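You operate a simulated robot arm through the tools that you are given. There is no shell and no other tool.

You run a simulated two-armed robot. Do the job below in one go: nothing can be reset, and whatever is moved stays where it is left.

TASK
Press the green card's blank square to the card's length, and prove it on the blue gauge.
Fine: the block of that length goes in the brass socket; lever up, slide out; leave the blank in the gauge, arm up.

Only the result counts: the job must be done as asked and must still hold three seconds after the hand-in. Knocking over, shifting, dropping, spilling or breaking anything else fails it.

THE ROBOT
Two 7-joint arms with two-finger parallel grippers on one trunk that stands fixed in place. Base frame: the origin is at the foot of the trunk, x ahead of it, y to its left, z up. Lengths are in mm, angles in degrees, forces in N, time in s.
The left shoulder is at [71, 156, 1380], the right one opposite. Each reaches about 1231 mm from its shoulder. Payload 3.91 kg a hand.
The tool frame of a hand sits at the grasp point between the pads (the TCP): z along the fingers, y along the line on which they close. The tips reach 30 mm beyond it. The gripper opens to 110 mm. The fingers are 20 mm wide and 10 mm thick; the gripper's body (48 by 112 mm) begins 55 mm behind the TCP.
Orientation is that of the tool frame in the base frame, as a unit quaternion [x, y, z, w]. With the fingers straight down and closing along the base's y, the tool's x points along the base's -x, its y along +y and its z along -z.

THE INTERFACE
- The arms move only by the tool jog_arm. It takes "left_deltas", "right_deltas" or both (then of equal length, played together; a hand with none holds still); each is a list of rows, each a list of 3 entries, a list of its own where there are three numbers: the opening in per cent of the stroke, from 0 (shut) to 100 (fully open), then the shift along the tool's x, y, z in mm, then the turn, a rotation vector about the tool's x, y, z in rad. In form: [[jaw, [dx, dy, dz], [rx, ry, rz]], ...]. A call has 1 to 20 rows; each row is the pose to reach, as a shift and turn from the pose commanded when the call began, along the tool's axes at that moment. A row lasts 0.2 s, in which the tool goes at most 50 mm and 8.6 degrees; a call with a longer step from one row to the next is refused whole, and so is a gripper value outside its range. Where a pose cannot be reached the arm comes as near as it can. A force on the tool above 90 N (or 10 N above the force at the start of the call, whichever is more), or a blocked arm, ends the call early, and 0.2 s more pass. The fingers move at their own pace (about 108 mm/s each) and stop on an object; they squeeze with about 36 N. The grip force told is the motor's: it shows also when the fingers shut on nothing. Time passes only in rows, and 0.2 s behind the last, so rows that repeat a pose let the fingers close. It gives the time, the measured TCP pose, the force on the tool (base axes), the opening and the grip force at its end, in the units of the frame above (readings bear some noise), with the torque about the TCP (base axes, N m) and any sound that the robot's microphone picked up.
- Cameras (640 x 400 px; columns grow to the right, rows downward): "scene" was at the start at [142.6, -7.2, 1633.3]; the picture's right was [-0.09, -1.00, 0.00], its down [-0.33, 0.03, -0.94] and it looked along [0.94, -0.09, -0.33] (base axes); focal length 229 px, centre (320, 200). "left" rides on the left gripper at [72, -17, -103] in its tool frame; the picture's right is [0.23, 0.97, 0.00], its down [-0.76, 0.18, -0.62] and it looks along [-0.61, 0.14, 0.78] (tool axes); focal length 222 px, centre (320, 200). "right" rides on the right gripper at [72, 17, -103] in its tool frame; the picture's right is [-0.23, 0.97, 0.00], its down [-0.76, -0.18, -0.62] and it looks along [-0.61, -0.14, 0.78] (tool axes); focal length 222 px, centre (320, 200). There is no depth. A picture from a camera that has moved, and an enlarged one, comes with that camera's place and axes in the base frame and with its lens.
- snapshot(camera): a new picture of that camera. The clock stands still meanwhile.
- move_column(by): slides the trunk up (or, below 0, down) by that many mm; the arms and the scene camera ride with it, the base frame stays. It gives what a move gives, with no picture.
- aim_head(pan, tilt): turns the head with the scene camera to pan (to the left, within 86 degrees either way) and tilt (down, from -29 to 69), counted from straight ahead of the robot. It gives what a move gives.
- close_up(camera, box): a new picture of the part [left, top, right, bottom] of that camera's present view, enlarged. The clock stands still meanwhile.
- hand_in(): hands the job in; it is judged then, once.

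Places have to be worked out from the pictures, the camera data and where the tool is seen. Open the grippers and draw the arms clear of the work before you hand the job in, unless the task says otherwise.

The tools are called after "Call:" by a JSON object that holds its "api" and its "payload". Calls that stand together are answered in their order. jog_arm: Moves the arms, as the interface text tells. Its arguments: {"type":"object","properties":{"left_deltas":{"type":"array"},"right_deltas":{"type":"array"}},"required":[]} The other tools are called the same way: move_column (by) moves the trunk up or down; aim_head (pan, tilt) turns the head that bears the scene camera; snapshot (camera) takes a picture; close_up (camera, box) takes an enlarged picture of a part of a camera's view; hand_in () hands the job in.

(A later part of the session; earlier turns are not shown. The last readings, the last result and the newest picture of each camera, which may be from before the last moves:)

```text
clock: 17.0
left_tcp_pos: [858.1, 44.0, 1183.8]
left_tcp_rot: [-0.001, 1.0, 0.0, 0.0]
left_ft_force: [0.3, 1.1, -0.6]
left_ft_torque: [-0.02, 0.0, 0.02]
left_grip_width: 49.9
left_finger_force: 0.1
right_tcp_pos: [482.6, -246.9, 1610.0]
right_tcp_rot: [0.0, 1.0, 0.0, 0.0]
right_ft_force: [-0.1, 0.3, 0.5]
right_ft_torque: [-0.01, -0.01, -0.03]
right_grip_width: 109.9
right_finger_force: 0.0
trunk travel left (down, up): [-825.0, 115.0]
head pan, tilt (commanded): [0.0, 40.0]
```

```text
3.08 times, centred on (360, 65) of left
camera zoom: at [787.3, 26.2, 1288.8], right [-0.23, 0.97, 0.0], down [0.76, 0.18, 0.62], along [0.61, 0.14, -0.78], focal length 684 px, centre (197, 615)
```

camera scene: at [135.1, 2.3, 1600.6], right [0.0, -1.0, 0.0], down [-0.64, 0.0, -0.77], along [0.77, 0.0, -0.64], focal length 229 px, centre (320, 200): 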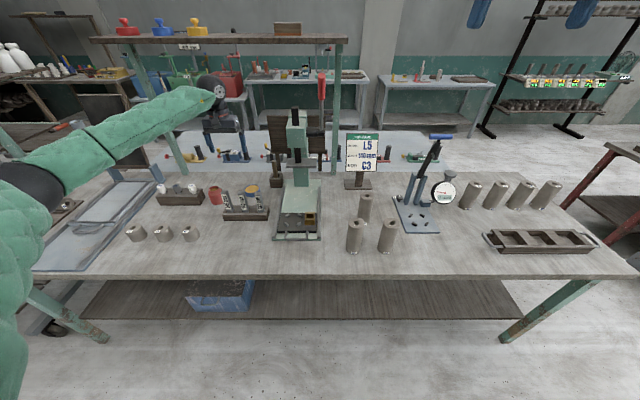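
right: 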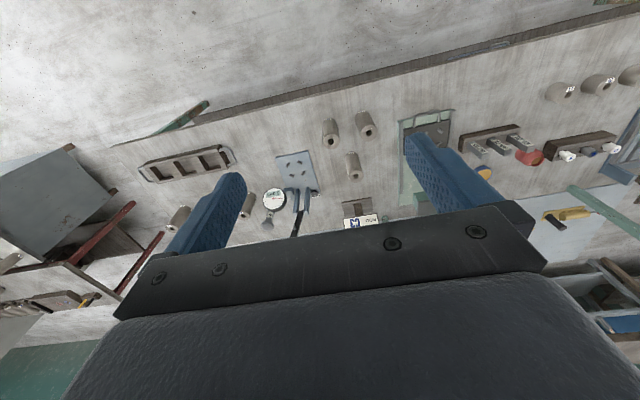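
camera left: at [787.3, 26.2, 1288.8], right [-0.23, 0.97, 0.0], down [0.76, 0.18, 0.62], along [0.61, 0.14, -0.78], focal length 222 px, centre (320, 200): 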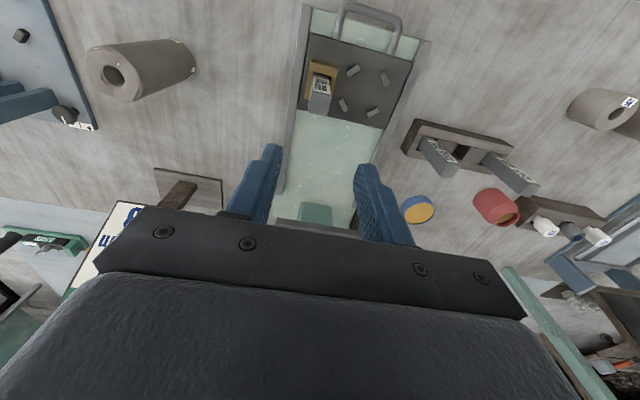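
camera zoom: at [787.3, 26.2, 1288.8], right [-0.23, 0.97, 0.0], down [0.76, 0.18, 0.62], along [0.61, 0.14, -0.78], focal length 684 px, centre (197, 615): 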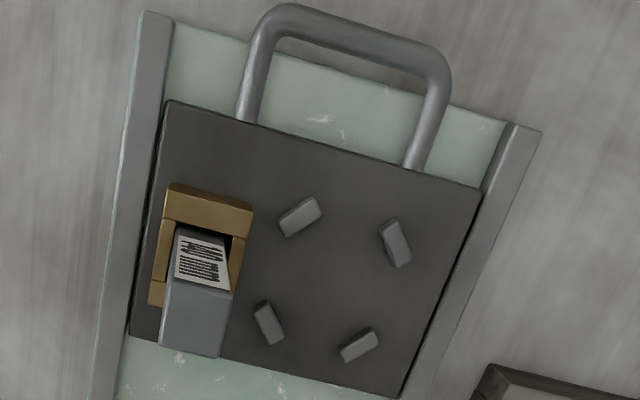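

The peg seat reads about (858.5, 118.7). I'll withdraw the left arm and bring the right hand above L5 at the same time.

Call:
{"api": "jog_arm", "payload": {"left_deltas": [[45, [0, 0, -30], [0, 0, 0]], [45, [14, 29, -45], [0, 0, 0]], [45, [28, 57, -60], [0, 0, 0]], [45, [42, 86, -75], [0, 0, 0]], [45, [56, 115, -90], [0, 0, 0]], [45, [70, 143, -105], [0, 0, 0]], [45, [84, 172, -120], [0, 0, 0]], [45, [98, 200, -135], [0, 0, 0]], [45, [112, 229, -150], [0, 0, 0]], [45, [126, 258, -160], [0, 0, 0]], [45, [139, 286, -166], [0, 0, 0]], [45, [139, 286, -166], [0, 0, 0]]], "right_deltas": [[100, [-22, 10, 41], [0, 0, 0]], [100, [-45, 20, 82], [0, 0, 0]], [100, [-67, 30, 123], [0, 0, 0]], [100, [-90, 41, 164], [0, 0, 0]], [100, [-112, 51, 205], [0, 0, 0]], [100, [-135, 61, 246], [0, 0, 0]], [100, [-157, 71, 287], [0, 0, 0]], [100, [-180, 81, 328], [0, 0, 0]], [100, [-202, 92, 369], [0, 0, 0]], [100, [-225, 102, 410], [0, 0, 0]], [100, [-247, 112, 450], [0, 0, 0]], [100, [-247, 112, 450], [0, 0, 0]]]}}

Call:
{"api": "snapshot", "payload": {"camera": "right"}}

Call:
{"api": "snapshot", "payload": {"camera": "scene"}}

```text
clock: 19.6
left_tcp_pos: [720.5, 330.2, 1350.2]
left_tcp_rot: [0.0, 1.0, 0.001, 0.0]
left_ft_force: [-0.3, 0.1, 0.3]
left_ft_torque: [0.0, 0.02, -0.06]
left_grip_width: 49.5
left_finger_force: 0.1
right_tcp_pos: [727.4, -137.6, 1159.1]
right_tcp_rot: [0.001, 1.0, 0.0, -0.002]
right_ft_force: [-0.6, -0.4, 0.2]
right_ft_torque: [0.02, 0.02, 0.01]
right_grip_width: 110.0
right_finger_force: 0.1
trunk travel left (down, up): [-825.0, 115.0]
head pan, tilt (commanded): [0.0, 40.0]
```

```text
taken
camera right: at [655.9, -120.4, 1260.6], right [0.23, 0.97, 0.0], down [0.76, -0.18, 0.62], along [0.61, -0.14, -0.78], focal length 222 px, centre (320, 200)
```

right: 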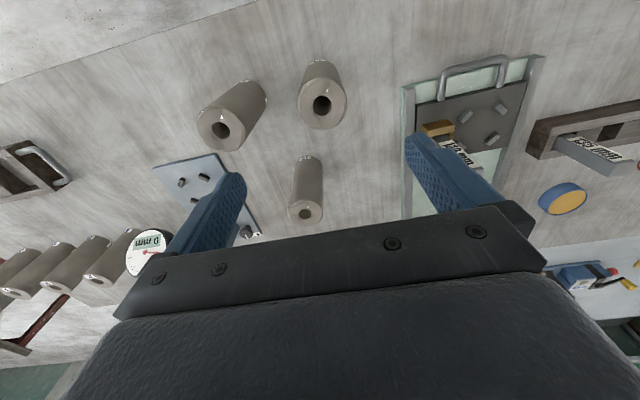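

```text
taken
camera scene: at [134.8, 0.4, 1600.5], right [0.0, -1.0, 0.0], down [-0.64, 0.0, -0.77], along [0.77, 0.0, -0.64], focal length 229 px, centre (320, 200)
```

scene: 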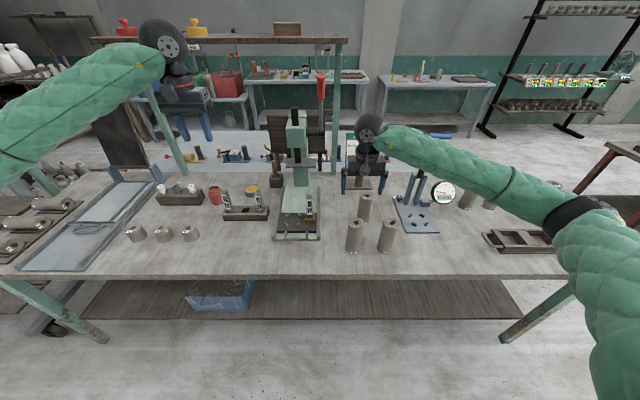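

L5's top lies almost exactly beneath the right TCP. A zoom to refine.

Call:
{"api": "close_up", "payload": {"camera": "right", "box": [270, 40, 370, 140]}}

Call:
{"api": "close_up", "payload": {"camera": "right", "box": [140, 140, 270, 290]}}

```text
4.00 times, centred on (320, 90) of right
camera zoom: at [655.9, -120.4, 1260.6], right [0.23, 0.97, 0.0], down [0.76, -0.18, 0.62], along [0.61, -0.14, -0.78], focal length 888 px, centre (320, 640)
```

zoom: 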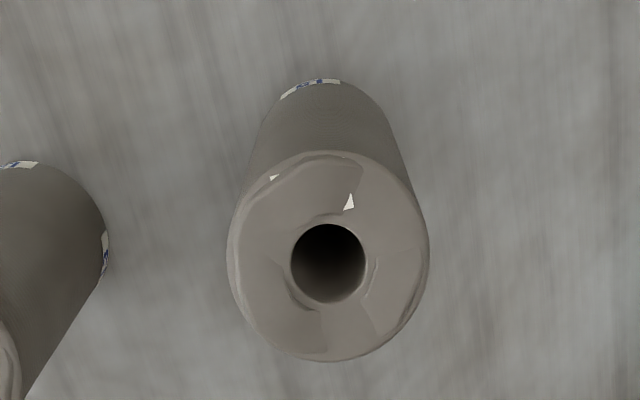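

```text
2.67 times, centred on (205, 215) of right
camera zoom: at [655.9, -120.4, 1260.6], right [0.23, 0.97, 0.0], down [0.76, -0.18, 0.62], along [0.61, -0.14, -0.78], focal length 592 px, centre (627, 160)
```

zoom: 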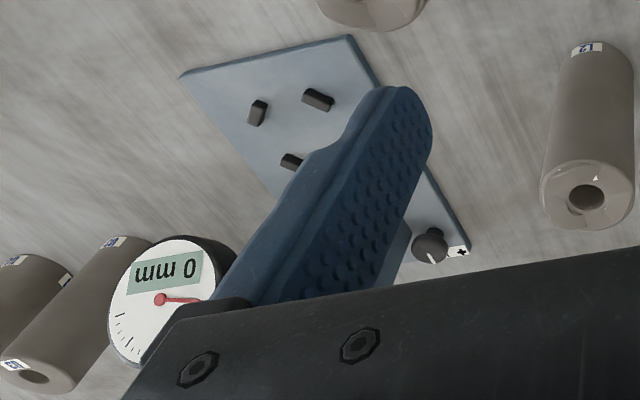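

L5's axis is about 2.5 mm ahead of and 2 mm left of the TCP, and it is about 60 mm across. I'll descend with jaws at 80 % to about z 955, then close.

Call:
{"api": "jog_arm", "payload": {"right_deltas": [[80, [-2.5, 2, 40], [0, 0, 0]], [80, [-2.5, 2, 80], [0, 0, 0]], [80, [-2.5, 2, 115], [0, 0, 0]], [80, [-2.5, 2, 140], [0, 0, 0]], [80, [-2.5, 2, 165], [0, 0, 0]], [80, [-2.5, 2, 185], [0, 0, 0]], [80, [-2.5, 2, 200], [0, 0, 0]], [80, [-2.5, 2, 205], [0, 0, 0]], [80, [-2.5, 2, 205], [0, 0, 0]]]}}

Call:
{"api": "snapshot", "payload": {"camera": "right"}}

Call:
{"api": "close_up", "payload": {"camera": "scene", "box": [320, 160, 430, 260]}}

```text
clock: 21.6
left_tcp_pos: [721.6, 331.1, 1349.6]
left_tcp_rot: [0.0, 1.0, 0.0, 0.0]
left_ft_force: [0.3, -0.1, -0.7]
left_ft_torque: [0.01, 0.01, 0.01]
left_grip_width: 49.3
left_finger_force: 0.1
right_tcp_pos: [732.2, -132.6, 954.6]
right_tcp_rot: [0.0, 1.0, 0.001, -0.001]
right_ft_force: [0.0, -0.6, -0.2]
right_ft_torque: [0.01, -0.01, 0.01]
right_grip_width: 88.1
right_finger_force: 0.1
trunk travel left (down, up): [-825.0, 115.0]
head pan, tilt (commanded): [0.0, 40.0]
```

```text
taken
camera right: at [659.7, -116.3, 1056.6], right [0.23, 0.97, 0.0], down [0.76, -0.18, 0.62], along [0.61, -0.14, -0.78], focal length 222 px, centre (320, 200)
```

right: 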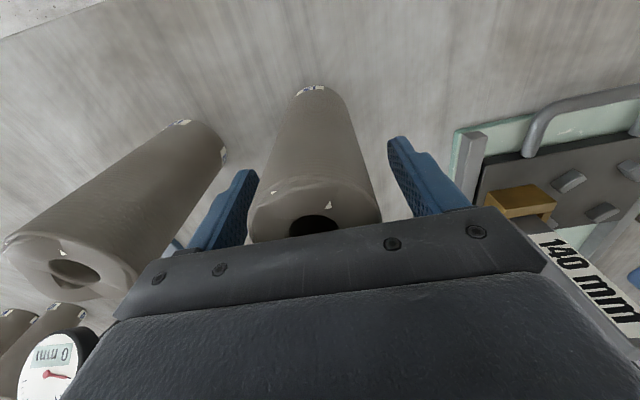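

```text
4.00 times, centred on (375, 210) of scene
camera zoom: at [134.9, 1.7, 1600.5], right [0.0, -1.0, 0.0], down [-0.64, 0.0, -0.77], along [0.77, 0.0, -0.64], focal length 915 px, centre (100, 160)
```

zoom: 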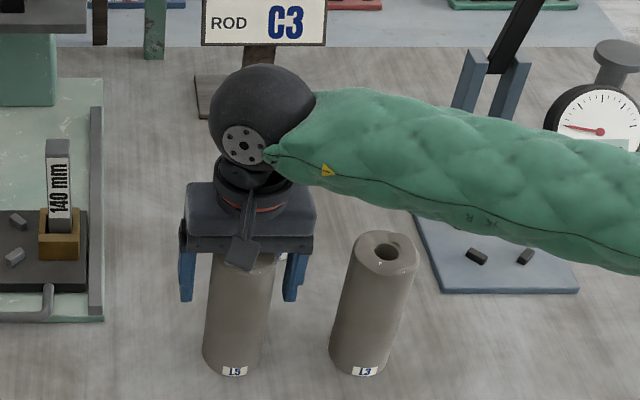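

The fingers straddle L5 evenly. I'll close and lift straight up.

Call:
{"api": "jog_arm", "payload": {"right_deltas": [[0, [0, 0, 0], [0, 0, 0]], [0, [0, 0, 0], [0, 0, 0]], [0, [0, 0, 0], [0, 0, 0]], [0, [0, 0, 0], [0, 0, 0]]]}}

```text
clock: 22.6
left_tcp_pos: [721.5, 331.9, 1348.8]
left_tcp_rot: [0.0, 1.0, 0.0, 0.0]
left_ft_force: [0.1, 0.3, -0.5]
left_ft_torque: [0.02, -0.01, -0.05]
left_grip_width: 49.4
left_finger_force: 0.1
right_tcp_pos: [732.0, -133.3, 954.4]
right_tcp_rot: [0.0, 1.0, 0.001, -0.001]
right_ft_force: [0.7, -2.7, -0.4]
right_ft_torque: [-0.23, 0.08, 0.04]
right_grip_width: 59.5
right_finger_force: 36.2
trunk travel left (down, up): [-825.0, 115.0]
head pan, tilt (commanded): [0.0, 40.0]
```

Gripped at 59.5 mm. Lifting 200 mm.

Call:
{"api": "jog_arm", "payload": {"right_deltas": [[0, [0, 0, -10], [0, 0, 0]], [0, [0, 0, -30], [0, 0, 0]], [0, [0, 0, -65], [0, 0, 0]], [0, [0, 0, -100], [0, 0, 0]], [0, [0, 0, -140], [0, 0, 0]], [0, [0, 0, -175], [0, 0, 0]], [0, [0, 0, -200], [0, 0, 0]], [0, [0, 0, -200], [0, 0, 0]]]}}

Call:
{"api": "snapshot", "payload": {"camera": "right"}}

```text
clock: 24.4
left_tcp_pos: [721.1, 330.9, 1349.3]
left_tcp_rot: [0.0, 1.0, 0.0, -0.001]
left_ft_force: [-0.4, -0.1, 0.4]
left_ft_torque: [-0.01, 0.01, -0.03]
left_grip_width: 49.5
left_finger_force: 0.0
right_tcp_pos: [730.9, -133.9, 1153.1]
right_tcp_rot: [0.0, 1.0, 0.0, -0.001]
right_ft_force: [-0.1, -0.3, -5.3]
right_ft_torque: [-0.01, 0.0, 0.02]
right_grip_width: 59.9
right_finger_force: 35.8
trunk travel left (down, up): [-825.0, 115.0]
head pan, tilt (commanded): [0.0, 40.0]
```

```text
taken
camera right: at [660.2, -116.3, 1256.1], right [0.23, 0.97, 0.0], down [0.76, -0.18, 0.62], along [0.61, -0.14, -0.78], focal length 222 px, centre (320, 200)
```

right: 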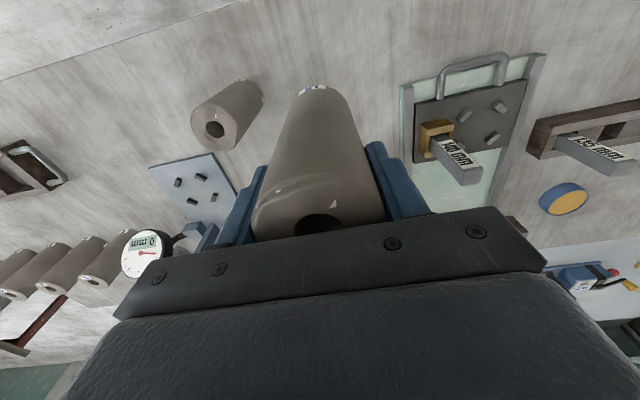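

The blank hangs steadily. I'll zoom to find its bottom relative to the TCP.

Call:
{"api": "close_up", "payload": {"camera": "right", "box": [240, 70, 400, 250]}}

```text
2.22 times, centred on (320, 160) of right
camera zoom: at [660.2, -116.3, 1256.1], right [0.23, 0.97, 0.0], down [0.76, -0.18, 0.62], along [0.61, -0.14, -0.78], focal length 494 px, centre (320, 289)
```

zoom: 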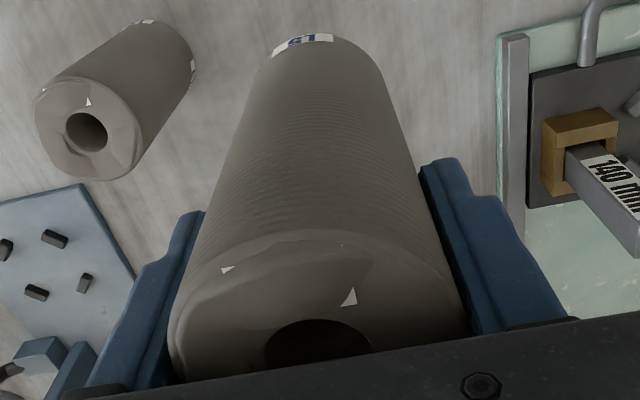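

The blank axis sits about 1.7 mm robot-side of the TCP. I'll carry it above the peg seat at the same height.

Call:
{"api": "jog_arm", "payload": {"right_deltas": [[0, [-18, 36, 0], [0, 0, 0]], [0, [-37, 72, 0], [0, 0, 0]], [0, [-55, 108, 0], [0, 0, 0]], [0, [-74, 144, 0], [0, 0, 0]], [0, [-92, 180, 0], [0, 0, 0]], [0, [-111, 216, 0], [0, 0, 0]], [0, [-129, 252, 0], [0, 0, 0]], [0, [-129, 252, 0], [0, 0, 0]]]}}

Call:
{"api": "snapshot", "payload": {"camera": "right"}}

Call:
{"api": "close_up", "payload": {"camera": "right", "box": [220, 0, 400, 140]}}

Call:
{"api": "close_up", "payload": {"camera": "scene", "box": [250, 130, 350, 240]}}

```text
clock: 26.2
left_tcp_pos: [722.3, 329.9, 1349.2]
left_tcp_rot: [0.0, 1.0, 0.001, -0.001]
left_ft_force: [0.5, 0.3, -0.1]
left_ft_torque: [0.04, 0.0, -0.01]
left_grip_width: 49.6
left_finger_force: 0.0
right_tcp_pos: [861.1, 117.8, 1155.7]
right_tcp_rot: [0.001, 1.0, 0.001, -0.001]
right_ft_force: [0.1, 0.2, -5.4]
right_ft_torque: [0.01, 0.0, -0.03]
right_grip_width: 59.7
right_finger_force: 35.5
trunk travel left (down, up): [-825.0, 115.0]
head pan, tilt (commanded): [0.0, 40.0]
```

```text
taken
camera right: at [789.8, 135.0, 1257.9], right [0.23, 0.97, 0.0], down [0.76, -0.18, 0.62], along [0.61, -0.14, -0.78], focal length 222 px, centre (320, 200)
```

right: 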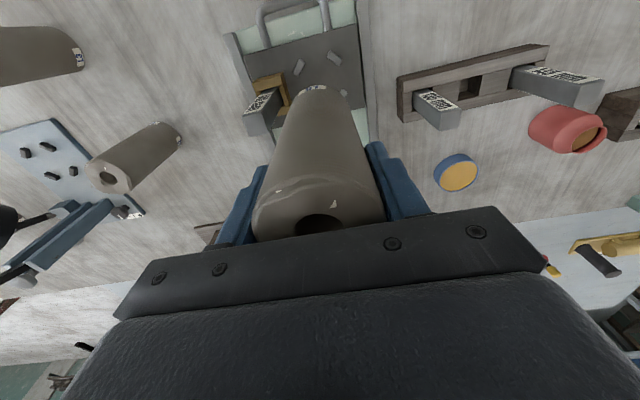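

```text
2.86 times, centred on (310, 70) of right
camera zoom: at [789.8, 135.0, 1257.9], right [0.23, 0.97, 0.0], down [0.76, -0.18, 0.62], along [0.61, -0.14, -0.78], focal length 635 px, centre (349, 571)
```

zoom: 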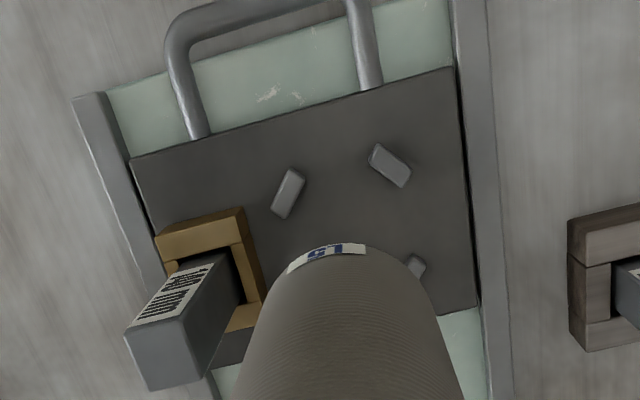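

```text
3.64 times, centred on (300, 185) of scene
camera zoom: at [135.2, 0.1, 1600.5], right [0.0, -1.0, 0.0], down [-0.64, 0.0, -0.77], along [0.77, 0.0, -0.64], focal length 832 px, centre (393, 254)
```

zoom: 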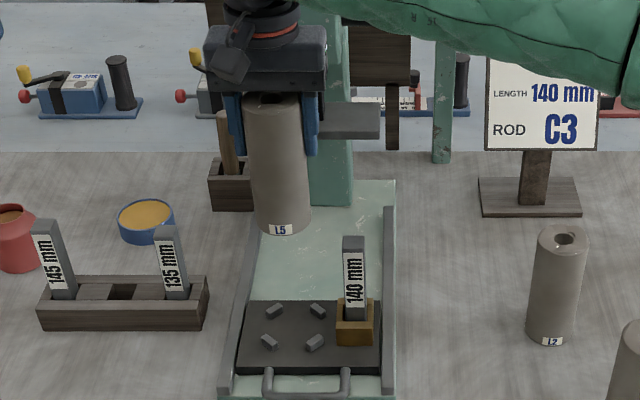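

The pegs put the seat centre about 1.2 mm further left of where the blank now hangs. I'll correct and lower to about 15 mm above the slide.

Call:
{"api": "jog_arm", "payload": {"right_deltas": [[0, [0, 1.2, 0], [0, 0, 0]], [0, [0, 1.2, 40], [0, 0, 0]], [0, [0, 1.2, 80], [0, 0, 0]], [0, [0, 1.2, 115], [0, 0, 0]], [0, [0, 1.2, 140], [0, 0, 0]], [0, [0, 1.2, 152], [0, 0, 0]], [0, [0, 1.2, 152], [0, 0, 0]]]}}

Call:
{"api": "close_up", "payload": {"camera": "scene", "box": [260, 160, 340, 240]}}

Call:
{"api": "snapshot", "payload": {"camera": "right"}}

Call:
{"api": "snapshot", "payload": {"camera": "left"}}

```text
clock: 27.8
left_tcp_pos: [720.2, 331.6, 1349.2]
left_tcp_rot: [0.0, 1.0, 0.0, 0.0]
left_ft_force: [-0.2, -0.1, 1.1]
left_ft_torque: [0.01, -0.04, 0.02]
left_grip_width: 49.6
left_finger_force: 0.0
right_tcp_pos: [861.7, 120.9, 1002.0]
right_tcp_rot: [-0.001, 1.0, 0.0, -0.001]
right_ft_force: [0.1, 0.0, -5.4]
right_ft_torque: [-0.03, -0.01, -0.01]
right_grip_width: 59.7
right_finger_force: 36.1
trunk travel left (down, up): [-825.0, 115.0]
head pan, tilt (commanded): [0.0, 40.0]
```

```text
5.00 times, centred on (300, 200) of scene
camera zoom: at [135.4, 1.8, 1600.5], right [0.0, -1.0, 0.0], down [-0.64, 0.0, -0.77], along [0.77, 0.0, -0.64], focal length 1144 px, centre (420, 200)
```

zoom: 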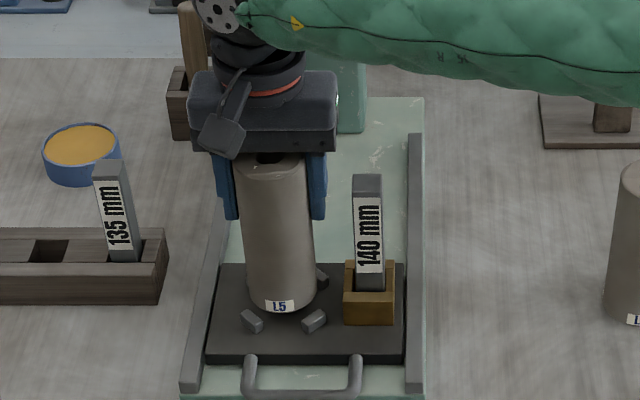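

```text
taken
camera right: at [789.7, 137.5, 1104.4], right [0.23, 0.97, 0.0], down [0.76, -0.18, 0.62], along [0.61, -0.14, -0.78], focal length 222 px, centre (320, 200)
```

right: 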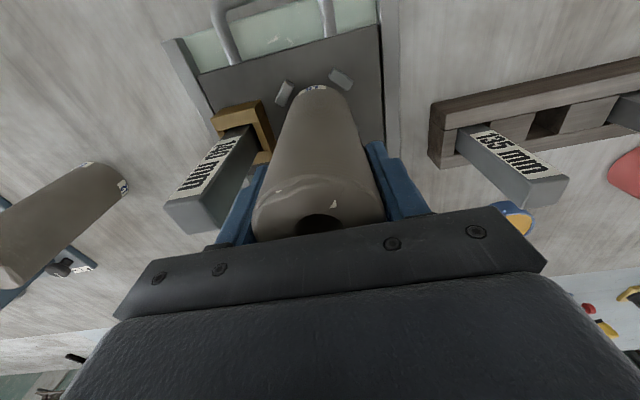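

```text
taken
camera left: at [649.7, 313.9, 1454.0], right [-0.23, 0.97, 0.0], down [0.76, 0.18, 0.62], along [0.61, 0.14, -0.78], focal length 222 px, centre (320, 200)
```

left: 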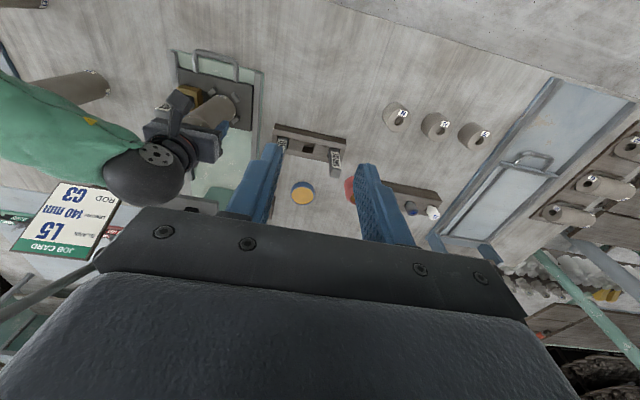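

Let me zoom on the blank's bottom relative to the pegs.

Call:
{"api": "close_up", "payload": {"camera": "right", "box": [250, 50, 400, 150]}}

Call:
{"api": "close_up", "payload": {"camera": "scene", "box": [280, 205, 330, 235]}}

```text
4.00 times, centred on (325, 100) of right
camera zoom: at [789.7, 137.5, 1104.4], right [0.23, 0.97, 0.0], down [0.76, -0.18, 0.62], along [0.61, -0.14, -0.78], focal length 888 px, centre (300, 600)
```

zoom: 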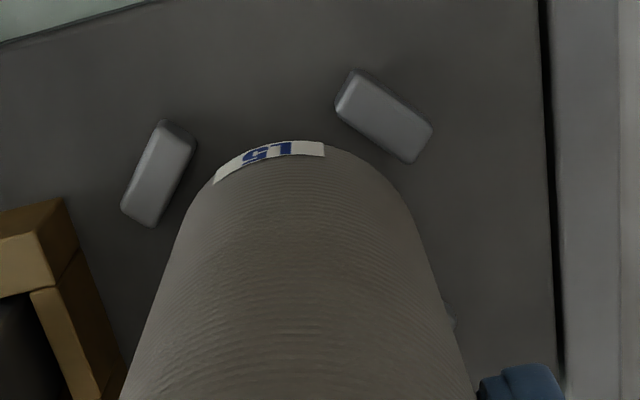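

```text
12.80 times, centred on (305, 220) of scene
camera zoom: at [135.4, 1.8, 1600.5], right [0.0, -1.0, 0.0], down [-0.64, 0.0, -0.77], along [0.77, 0.0, -0.64], focal length 2929 px, centre (512, -56)
```

zoom: 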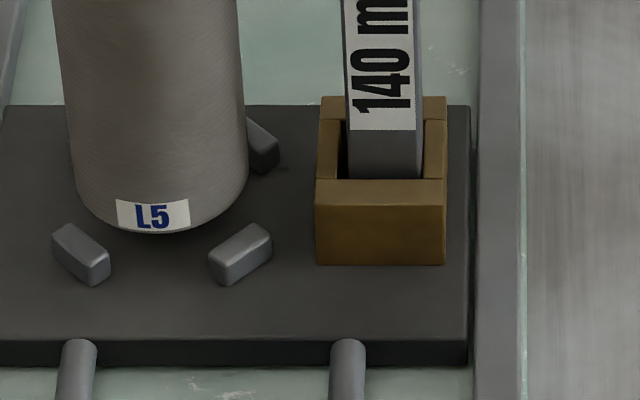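

The blank is centred between the pegs. I'll lower until it touches the slide.

Call:
{"api": "jog_arm", "payload": {"right_deltas": [[0, [0.3, -0.3, 6], [0, 0, 0]], [0, [0.3, -0.3, 11], [0, 0, 0]], [0, [0.3, -0.3, 14], [0, 0, 0]], [0, [0.3, -0.3, 14], [0, 0, 0]]]}}

```text
clock: 28.8
left_tcp_pos: [721.6, 331.8, 1348.0]
left_tcp_rot: [-0.001, 1.0, 0.0, -0.001]
left_ft_force: [0.1, -0.7, 0.5]
left_ft_torque: [0.01, -0.01, 0.02]
left_grip_width: 49.7
left_finger_force: 0.1
right_tcp_pos: [861.3, 119.9, 988.2]
right_tcp_rot: [0.0, 1.0, 0.0, -0.001]
right_ft_force: [-0.3, 0.4, -5.2]
right_ft_torque: [-0.01, -0.02, -0.02]
right_grip_width: 59.6
right_finger_force: 36.0
trunk travel left (down, up): [-825.0, 115.0]
head pan, tilt (commanded): [0.0, 40.0]
```

No contact yet; a few more millimetres in 1 mm steps.

Call:
{"api": "jog_arm", "payload": {"right_deltas": [[0, [0, 0, 1], [0, 0, 0]], [0, [0, 0, 2], [0, 0, 0]], [0, [0, 0, 3], [0, 0, 0]], [0, [0, 0, 3], [0, 0, 0]]]}}

```text
clock: 29.8
left_tcp_pos: [721.2, 332.1, 1349.7]
left_tcp_rot: [0.0, 1.0, 0.001, 0.0]
left_ft_force: [-0.7, 0.0, 0.1]
left_ft_torque: [0.0, 0.0, -0.03]
left_grip_width: 49.4
left_finger_force: 0.1
right_tcp_pos: [861.3, 120.0, 985.8]
right_tcp_rot: [0.0, 1.0, 0.0, -0.001]
right_ft_force: [-0.1, 0.3, -6.0]
right_ft_torque: [0.02, -0.02, 0.0]
right_grip_width: 59.6
right_finger_force: 35.8
trunk travel left (down, up): [-825.0, 115.0]
head pan, tilt (commanded): [0.0, 40.0]
```

Call:
{"api": "jog_arm", "payload": {"right_deltas": [[0, [0, 0, 1], [0, 0, 0]], [0, [0, 0, 2], [0, 0, 0]], [0, [0, 0, 2.5], [0, 0, 0]], [0, [0, 0, 2.5], [0, 0, 0]]]}}

Call:
{"api": "close_up", "payload": {"camera": "scene", "box": [260, 180, 340, 240]}}

```text
clock: 30.8
left_tcp_pos: [720.7, 330.9, 1349.5]
left_tcp_rot: [0.0, 1.0, -0.001, 0.0]
left_ft_force: [0.5, 0.5, 0.1]
left_ft_torque: [0.01, 0.0, 0.01]
left_grip_width: 49.6
left_finger_force: 0.0
right_tcp_pos: [861.0, 120.4, 984.1]
right_tcp_rot: [0.001, 1.0, 0.001, 0.0]
right_ft_force: [2.9, -0.7, 8.3]
right_ft_torque: [-0.17, 0.0, 0.01]
right_grip_width: 59.8
right_finger_force: 36.1
trunk travel left (down, up): [-825.0, 115.0]
head pan, tilt (commanded): [0.0, 40.0]
```

```text
6.67 times, centred on (300, 210) of scene
camera zoom: at [134.5, 1.6, 1600.7], right [0.0, -1.0, 0.0], down [-0.64, 0.0, -0.77], along [0.77, 0.0, -0.64], focal length 1525 px, centre (453, 133)
```

zoom: 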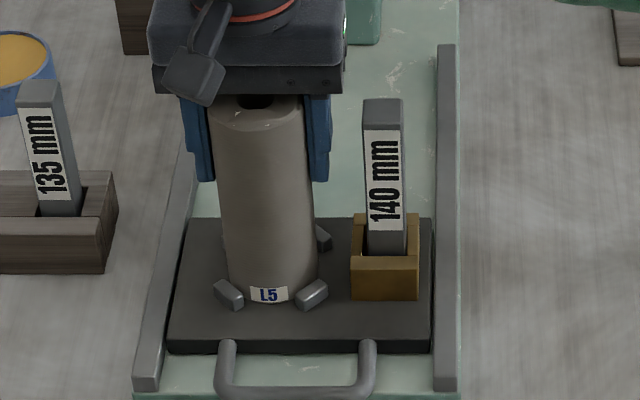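

The blank is seated between the pegs (weight off plus 8 N). I'll relieve, open, and rise.

Call:
{"api": "jog_arm", "payload": {"right_deltas": [[0, [0, 0, -1], [0, 0, 0]], [75, [0, 0, -1], [0, 0, 0]], [75, [0, 0, -1], [0, 0, 0]], [75, [0, 0, -20], [0, 0, 0]], [75, [0, 0, -50], [0, 0, 0]], [75, [0, 0, -90], [0, 0, 0]], [75, [0, 0, -130], [0, 0, 0]], [75, [0, 0, -170], [0, 0, 0]], [75, [0, 0, -200], [0, 0, 0]]]}}

Call:
{"api": "close_up", "payload": {"camera": "scene", "box": [260, 170, 340, 240]}}

Call:
{"api": "snapshot", "payload": {"camera": "right"}}

```text
clock: 32.8
left_tcp_pos: [720.8, 331.4, 1349.0]
left_tcp_rot: [0.0, 1.0, 0.0, 0.0]
left_ft_force: [-0.3, 0.6, 0.3]
left_ft_torque: [0.02, -0.03, 0.03]
left_grip_width: 49.5
left_finger_force: 0.0
right_tcp_pos: [860.9, 119.8, 1184.7]
right_tcp_rot: [0.0, 1.0, 0.0, 0.0]
right_ft_force: [0.2, -0.4, 0.4]
right_ft_torque: [-0.02, 0.0, 0.01]
right_grip_width: 82.5
right_finger_force: 0.0
trunk travel left (down, up): [-825.0, 115.0]
head pan, tilt (commanded): [0.0, 40.0]
```

```text
5.71 times, centred on (300, 205) of scene
camera zoom: at [134.3, 1.9, 1600.5], right [0.0, -1.0, 0.0], down [-0.64, 0.0, -0.77], along [0.77, 0.0, -0.64], focal length 1307 px, centre (434, 171)
```

zoom: 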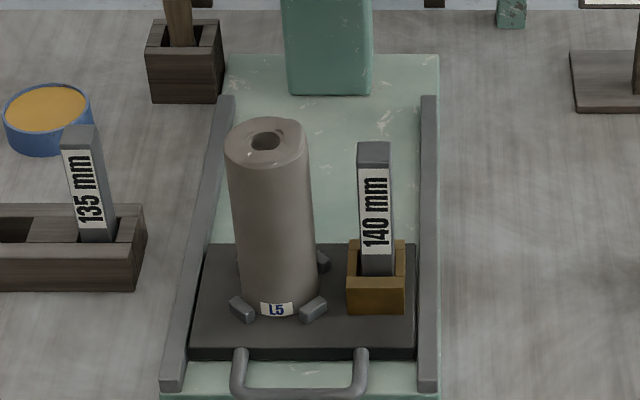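

```text
taken
camera right: at [788.6, 137.3, 1286.7], right [0.23, 0.97, 0.0], down [0.76, -0.18, 0.62], along [0.61, -0.14, -0.78], focal length 222 px, centre (320, 200)
```

right: 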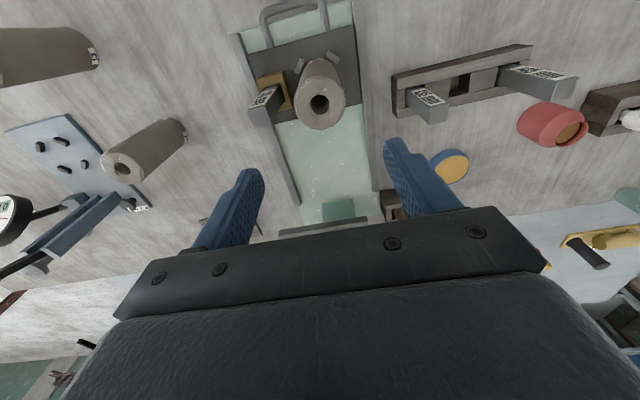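

Blank and block are both in the slide. I'll draw the right arm back and to the right.

Call:
{"api": "jog_arm", "payload": {"right_deltas": [[50, [12, -37, -40], [0, 0, 0]], [50, [24, -74, -65], [0, 0, 0]], [50, [36, -111, -85], [0, 0, 0]], [50, [48, -148, -105], [0, 0, 0]], [50, [60, -185, -125], [0, 0, 0]], [50, [72, -222, -145], [0, 0, 0]], [50, [84, -259, -165], [0, 0, 0]], [50, [96, -296, -185], [0, 0, 0]], [50, [108, -333, -200], [0, 0, 0]], [50, [121, -370, -215], [0, 0, 0]], [50, [121, -370, -215], [0, 0, 0]]]}}

Call:
{"api": "snapshot", "payload": {"camera": "right"}}

Call:
{"api": "snapshot", "payload": {"camera": "scene"}}

```text
refused: row 1 steps farther than a row can; nothing moved
```

```text
taken
camera right: at [788.6, 137.3, 1286.7], right [0.23, 0.97, 0.0], down [0.76, -0.18, 0.62], along [0.61, -0.14, -0.78], focal length 222 px, centre (320, 200)
```

right: 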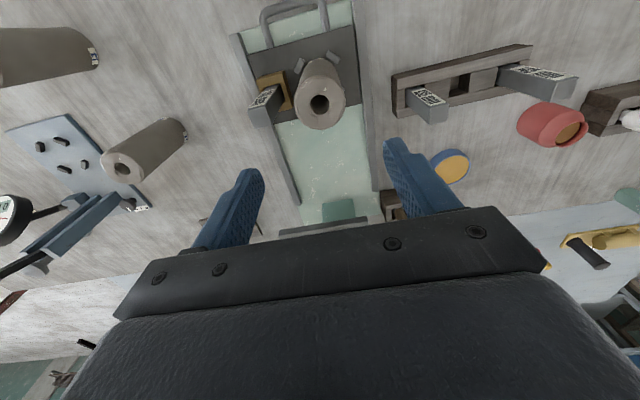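

```text
taken
camera scene: at [134.3, 1.9, 1600.5], right [0.0, -1.0, 0.0], down [-0.64, 0.0, -0.77], along [0.77, 0.0, -0.64], focal length 229 px, centre (320, 200)
```

scene: 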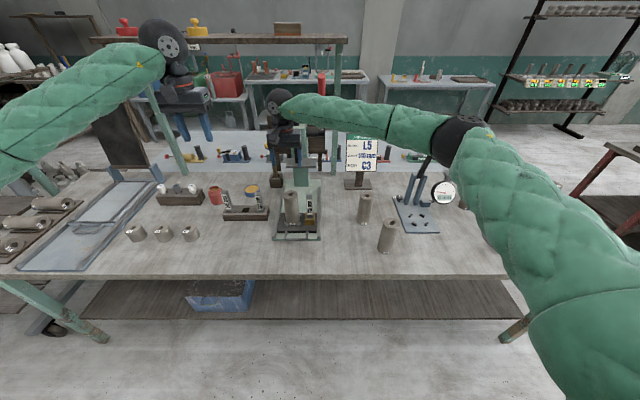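

The first row was too long a step; I'll resend with shorter ones.

Call:
{"api": "jog_arm", "payload": {"right_deltas": [[50, [0, 0, -30], [0, 0, 0]], [50, [12, -37, -50], [0, 0, 0]], [50, [24, -74, -70], [0, 0, 0]], [50, [36, -111, -90], [0, 0, 0]], [50, [48, -148, -110], [0, 0, 0]], [50, [60, -185, -130], [0, 0, 0]], [50, [72, -222, -150], [0, 0, 0]], [50, [84, -259, -170], [0, 0, 0]], [50, [96, -296, -185], [0, 0, 0]], [50, [108, -333, -200], [0, 0, 0]], [50, [121, -370, -215], [0, 0, 0]], [50, [121, -370, -215], [0, 0, 0]]]}}

Call:
{"api": "snapshot", "payload": {"camera": "right"}}

Call:
{"api": "snapshot", "payload": {"camera": "scene"}}

```text
clock: 35.4
left_tcp_pos: [721.8, 331.7, 1348.7]
left_tcp_rot: [-0.001, 1.0, -0.001, -0.001]
left_ft_force: [0.3, 0.5, -0.4]
left_ft_torque: [0.01, 0.03, 0.01]
left_grip_width: 49.4
left_finger_force: 0.1
right_tcp_pos: [739.5, -247.5, 1399.6]
right_tcp_rot: [0.0, 1.0, 0.001, -0.001]
right_ft_force: [-0.2, 0.4, 0.6]
right_ft_torque: [-0.03, 0.02, 0.06]
right_grip_width: 54.9
right_finger_force: 0.1
trunk travel left (down, up): [-825.0, 115.0]
head pan, tilt (commanded): [0.0, 40.0]
```

```text
taken
camera right: at [667.9, -231.3, 1500.6], right [0.23, 0.97, 0.0], down [0.76, -0.18, 0.62], along [0.61, -0.14, -0.78], focal length 222 px, centre (320, 200)
```

right: 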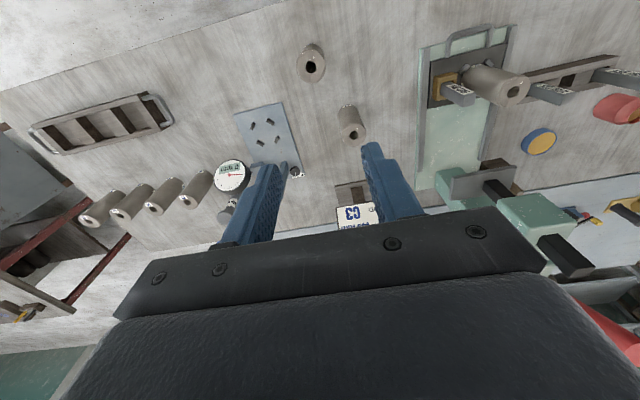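

```text
taken
camera scene: at [135.6, 2.8, 1600.4], right [0.0, -1.0, 0.0], down [-0.64, 0.0, -0.77], along [0.77, 0.0, -0.64], focal length 229 px, centre (320, 200)
```

scene: 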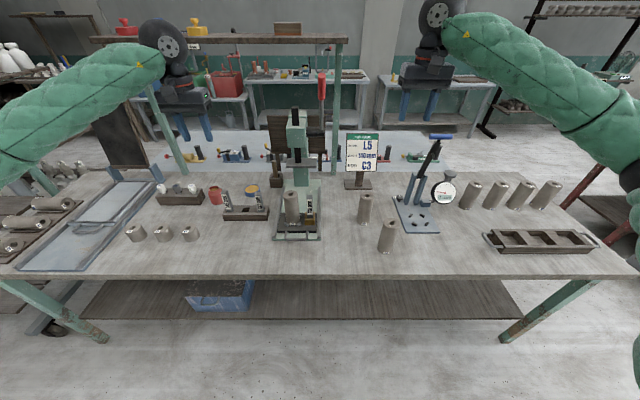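

Right arm clear. Now the left hand, fingers shut, goes to the front of the slide handle.

Call:
{"api": "jog_arm", "payload": {"left_deltas": [[0, [3, -23, 35], [0, 0, 0]], [0, [6, -46, 70], [0, 0, 0]], [0, [9, -69, 105], [0, 0, 0]], [0, [12, -92, 140], [0, 0, 0]], [0, [15, -116, 175], [0, 0, 0]], [0, [18, -139, 210], [0, 0, 0]], [0, [21, -162, 245], [0, 0, 0]], [0, [24, -186, 280], [0, 0, 0]], [0, [27, -209, 315], [0, 0, 0]], [0, [30, -232, 349], [0, 0, 0]], [0, [30, -232, 349], [0, 0, 0]]]}}

Call:
{"api": "snapshot", "payload": {"camera": "left"}}

Call:
{"api": "close_up", "payload": {"camera": "scene", "box": [250, 160, 350, 260]}}

```text
clock: 37.8
left_tcp_pos: [690.0, 99.2, 999.3]
left_tcp_rot: [0.0, 1.0, -0.001, 0.0]
left_ft_force: [-0.8, -0.6, -0.2]
left_ft_torque: [0.02, 0.0, 0.02]
left_grip_width: 0.2
left_finger_force: 35.9
right_tcp_pos: [739.1, -247.9, 1399.5]
right_tcp_rot: [0.0, 1.0, 0.0, 0.0]
right_ft_force: [-0.5, -0.5, 0.5]
right_ft_torque: [-0.02, 0.0, -0.01]
right_grip_width: 54.9
right_finger_force: 0.0
trunk travel left (down, up): [-825.0, 115.0]
head pan, tilt (commanded): [0.0, 40.0]
```

```text
taken
camera left: at [618.1, 80.9, 1104.5], right [-0.23, 0.97, 0.0], down [0.76, 0.18, 0.62], along [0.61, 0.14, -0.78], focal length 222 px, centre (320, 200)
```

left: 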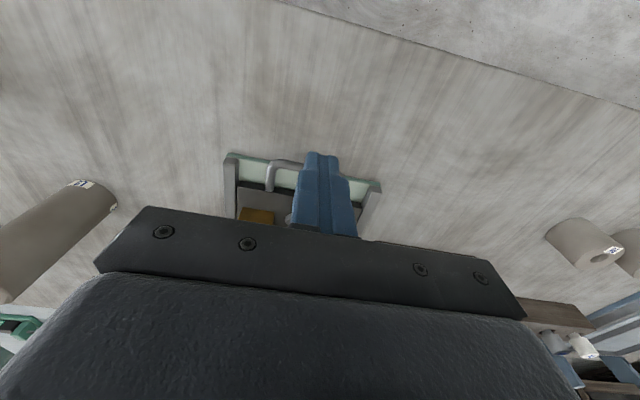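

```text
4.00 times, centred on (300, 210) of scene
camera zoom: at [134.4, 2.0, 1600.6], right [0.0, -1.0, 0.0], down [-0.64, 0.0, -0.77], along [0.77, 0.0, -0.64], focal length 915 px, centre (400, 160)
```

zoom: 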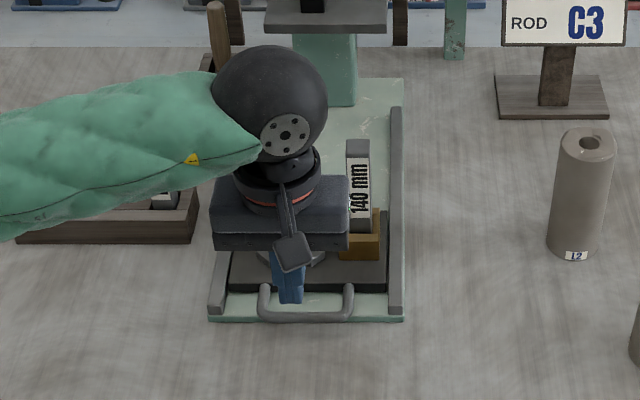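

Lowering robot-side of the handle to TCP z≈889, then advancing toward the bar.

Call:
{"api": "jog_arm", "payload": {"left_deltas": [[0, [0, 0, 40], [0, 0, 0]], [0, [0, 0, 80], [0, 0, 0]], [0, [0, 0, 100], [0, 0, 0]], [0, [0, 0, 109], [0, 0, 0]], [0, [-20, 0, 109], [0, 0, 0]], [0, [-35, 0, 109], [0, 0, 0]], [0, [-35, 0, 109], [0, 0, 0]]]}}

Call:
{"api": "snapshot", "payload": {"camera": "left"}}

Call:
{"api": "close_up", "payload": {"camera": "scene", "box": [250, 180, 350, 260]}}

```text
clock: 39.4
left_tcp_pos: [725.8, 98.4, 891.2]
left_tcp_rot: [0.001, 1.0, -0.001, 0.0]
left_ft_force: [0.2, 0.2, 0.5]
left_ft_torque: [-0.02, 0.06, -0.01]
left_grip_width: 0.0
left_finger_force: 36.3
right_tcp_pos: [738.9, -248.9, 1397.8]
right_tcp_rot: [0.0, 1.0, 0.001, -0.001]
right_ft_force: [0.8, -0.4, 0.9]
right_ft_torque: [0.01, -0.01, -0.02]
right_grip_width: 55.0
right_finger_force: 0.0
trunk travel left (down, up): [-825.0, 115.0]
head pan, tilt (commanded): [0.0, 40.0]
```

```text
taken
camera left: at [653.7, 80.6, 996.1], right [-0.23, 0.97, 0.0], down [0.76, 0.18, 0.62], along [0.61, 0.14, -0.78], focal length 222 px, centre (320, 200)
```

left: 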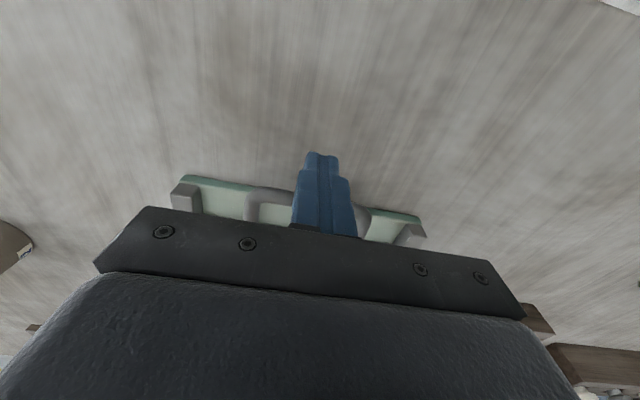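

```text
5.00 times, centred on (300, 220) of scene
camera zoom: at [134.5, 1.7, 1600.6], right [0.0, -1.0, 0.0], down [-0.64, 0.0, -0.77], along [0.77, 0.0, -0.64], focal length 1144 px, centre (420, 100)
```

zoom: 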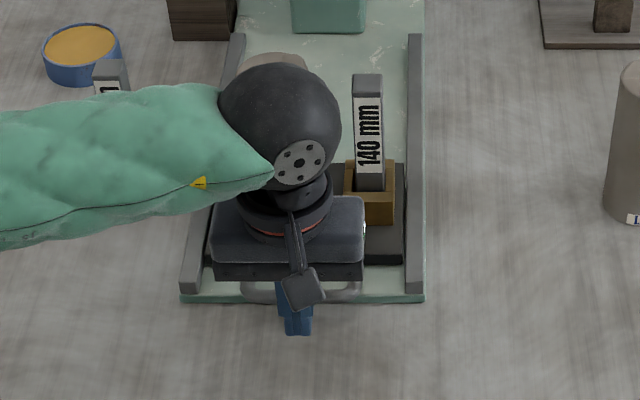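

Finger tips are at bar height, robot-side of it. I'll push the slide in gently, starting with a short stage.

Call:
{"api": "jog_arm", "payload": {"left_deltas": [[0, [-6, 0.5, 0], [0, 0, 0]], [0, [-11, 0.5, 0], [0, 0, 0]], [0, [-15, 0.5, 0], [0, 0, 0]], [0, [-19, 0.5, 0], [0, 0, 0]], [0, [-24, 0.5, 0], [0, 0, 0]], [0, [-30, 0.5, 0], [0, 0, 0]], [0, [-36, 0.5, 0], [0, 0, 0]], [0, [-42, 0.5, 0], [0, 0, 0]], [0, [-48, 0.5, 0], [0, 0, 0]]]}}

Call:
{"api": "close_up", "payload": {"camera": "scene", "box": [250, 160, 350, 250]}}

```text
clock: 41.4
left_tcp_pos: [773.5, 97.3, 891.1]
left_tcp_rot: [0.0, 1.0, 0.0, 0.0]
left_ft_force: [-1.0, -0.6, 0.7]
left_ft_torque: [0.05, -0.02, -0.03]
left_grip_width: 0.0
left_finger_force: 36.5
right_tcp_pos: [739.1, -248.8, 1398.8]
right_tcp_rot: [0.001, 1.0, 0.0, -0.001]
right_ft_force: [-0.4, 0.2, 0.0]
right_ft_torque: [-0.01, -0.01, 0.03]
right_grip_width: 54.8
right_finger_force: 0.1
trunk travel left (down, up): [-825.0, 115.0]
head pan, tilt (commanded): [0.0, 40.0]
```

```text
4.44 times, centred on (300, 205) of scene
camera zoom: at [135.0, 1.2, 1600.5], right [0.0, -1.0, 0.0], down [-0.64, 0.0, -0.77], along [0.77, 0.0, -0.64], focal length 1017 px, centre (409, 178)
```

zoom: 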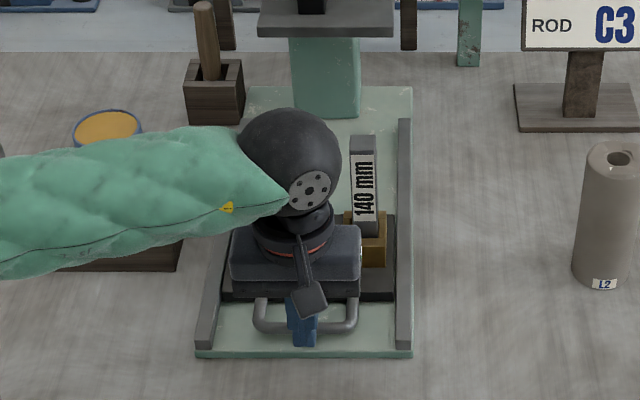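

The slide moves freely with the bar (force ~1 N). I'll continue pushing in.

Call:
{"api": "jog_arm", "payload": {"left_deltas": [[0, [-5, 0.5, 0], [0, 0, 0]], [0, [-12, 0.5, 0], [0, 0, 0]], [0, [-22, 0.5, 0], [0, 0, 0]], [0, [-33, 0.5, 0], [0, 0, 0]], [0, [-44, 0.5, 0], [0, 0, 0]], [0, [-55, 0.5, 0], [0, 0, 0]], [0, [-66, 0.5, 0], [0, 0, 0]], [0, [-77, 0.5, 0], [0, 0, 0]], [0, [-88, 0.5, 0], [0, 0, 0]], [0, [-99, 0.5, 0], [0, 0, 0]], [0, [-110, 0.5, 0], [0, 0, 0]], [0, [-118, 0.5, 0], [0, 0, 0]], [0, [-124, 0.5, 0], [0, 0, 0]], [0, [-128, 0.5, 0], [0, 0, 0]]]}}

Call:
{"api": "close_up", "payload": {"camera": "scene", "box": [250, 120, 350, 250]}}

Call:
{"api": "snapshot", "payload": {"camera": "left"}}

Call:
{"api": "snapshot", "payload": {"camera": "right"}}

```text
clock: 44.4
left_tcp_pos: [900.5, 99.3, 891.5]
left_tcp_rot: [0.0, 1.0, 0.0, 0.001]
left_ft_force: [-0.3, 0.5, 0.2]
left_ft_torque: [0.0, -0.02, 0.02]
left_grip_width: 0.0
left_finger_force: 36.0
right_tcp_pos: [740.7, -248.8, 1399.1]
right_tcp_rot: [0.001, 1.0, 0.0, 0.0]
right_ft_force: [0.2, -0.3, 0.1]
right_ft_torque: [-0.01, 0.03, -0.04]
right_grip_width: 55.1
right_finger_force: 0.1
trunk travel left (down, up): [-825.0, 115.0]
head pan, tilt (commanded): [0.0, 40.0]
```

```text
3.08 times, centred on (300, 185) of scene
camera zoom: at [135.0, 1.2, 1600.5], right [0.0, -1.0, 0.0], down [-0.64, 0.0, -0.77], along [0.77, 0.0, -0.64], focal length 704 px, centre (382, 246)
```

zoom: 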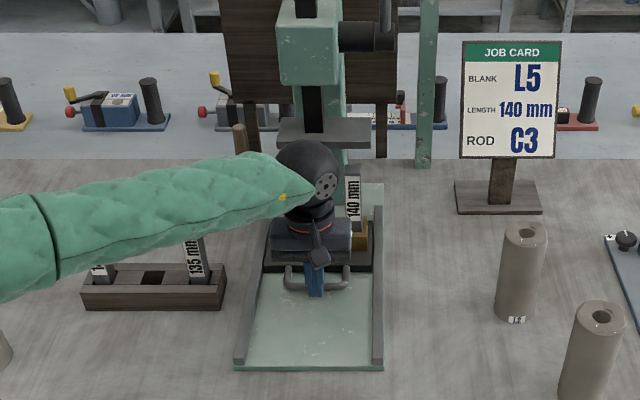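

```text
taken
camera left: at [829.8, 81.0, 996.2], right [-0.23, 0.97, 0.0], down [0.76, 0.18, 0.62], along [0.61, 0.14, -0.78], focal length 222 px, centre (320, 200)
```

left: 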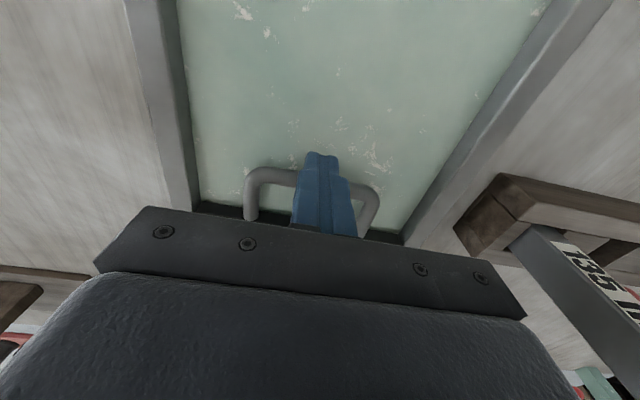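

```text
taken
camera right: at [667.6, -232.5, 1500.6], right [0.23, 0.97, 0.0], down [0.76, -0.18, 0.62], along [0.61, -0.14, -0.78], focal length 222 px, centre (320, 200)
```

right: 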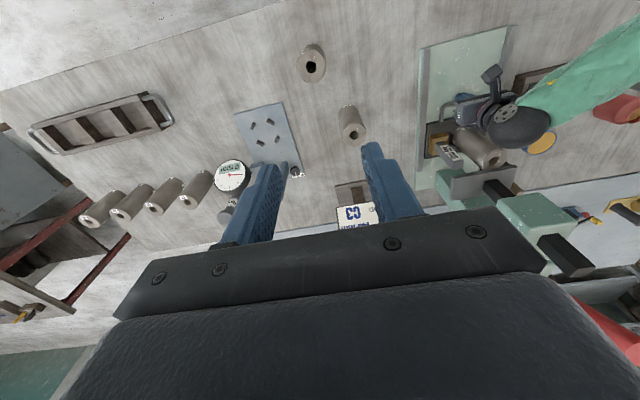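

Slide is in about 160 mm with the block and blank upright. I'll continue in smaller steps, watching for the stop.

Call:
{"api": "jog_arm", "payload": {"left_deltas": [[0, [-4, 0, 0], [0, 0, 0]], [0, [-9, 0, 0], [0, 0, 0]], [0, [-15, 0, 0], [0, 0, 0]], [0, [-21, 0, 0], [0, 0, 0]], [0, [-27, 0, 0], [0, 0, 0]], [0, [-32, 0, 0], [0, 0, 0]], [0, [-36, 0, 0], [0, 0, 0]], [0, [-40, 0, 0], [0, 0, 0]]]}}

Call:
{"api": "close_up", "payload": {"camera": "scene", "box": [260, 130, 340, 220]}}

Call:
{"api": "close_up", "payload": {"camera": "right", "box": [400, 60, 600, 260]}}

```text
clock: 46.2
left_tcp_pos: [940.9, 97.7, 890.9]
left_tcp_rot: [0.0, 1.0, 0.0, 0.0]
left_ft_force: [-1.7, -0.1, -0.4]
left_ft_torque: [0.02, 0.06, -0.01]
left_grip_width: 0.2
left_finger_force: 36.1
right_tcp_pos: [738.8, -249.8, 1398.3]
right_tcp_rot: [0.0, 1.0, 0.0, -0.001]
right_ft_force: [0.1, 0.2, -0.2]
right_ft_torque: [0.0, 0.01, 0.05]
right_grip_width: 54.9
right_finger_force: 0.2
trunk travel left (down, up): [-825.0, 115.0]
head pan, tilt (commanded): [0.0, 40.0]
```

```text
4.44 times, centred on (300, 175) of scene
camera zoom: at [135.0, 1.1, 1600.5], right [0.0, -1.0, 0.0], down [-0.64, 0.0, -0.77], along [0.77, 0.0, -0.64], focal length 1017 px, centre (409, 311)
```

zoom: 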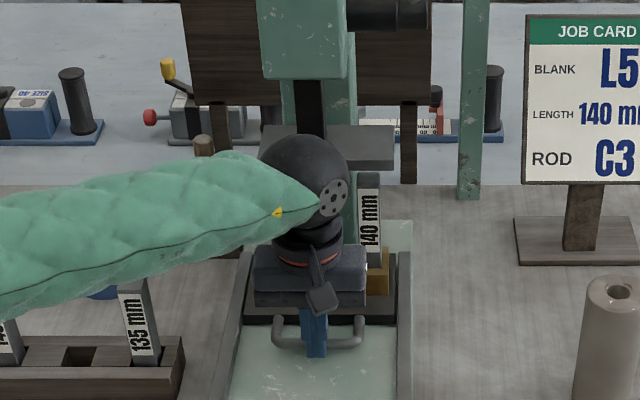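

```text
2.00 times, centred on (500, 160) of right
camera zoom: at [667.6, -232.6, 1500.6], right [0.23, 0.97, 0.0], down [0.76, -0.18, 0.62], along [0.61, -0.14, -0.78], focal length 444 px, centre (-40, 280)
```

zoom: 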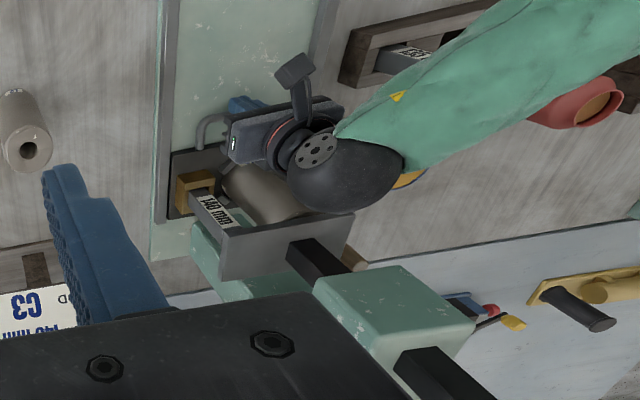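

The platen spans about x 1023–1098 (centre ~1060), and the blank should now be near x≈1060. I'll creep forward to find the end stop.

Call:
{"api": "jog_arm", "payload": {"left_deltas": [[0, [-2, 0.5, 0], [0, 0, 0]], [0, [-4, 0.5, 0], [0, 0, 0]], [0, [-6, 0.5, 0], [0, 0, 0]], [0, [-6, 0.5, 0], [0, 0, 0]]]}}

```text
clock: 47.2
left_tcp_pos: [942.4, 99.4, 891.9]
left_tcp_rot: [0.0, 1.0, 0.0, -0.001]
left_ft_force: [-46.0, -0.2, -4.8]
left_ft_torque: [-0.42, 1.27, 0.01]
left_grip_width: 0.0
left_finger_force: 35.9
right_tcp_pos: [735.3, -249.8, 1399.9]
right_tcp_rot: [0.001, 1.0, 0.0, 0.001]
right_ft_force: [-0.6, -0.1, 0.3]
right_ft_torque: [-0.01, 0.05, -0.01]
right_grip_width: 55.2
right_finger_force: 0.0
trunk travel left (down, up): [-825.0, 115.0]
head pan, tilt (commanded): [0.0, 40.0]
```

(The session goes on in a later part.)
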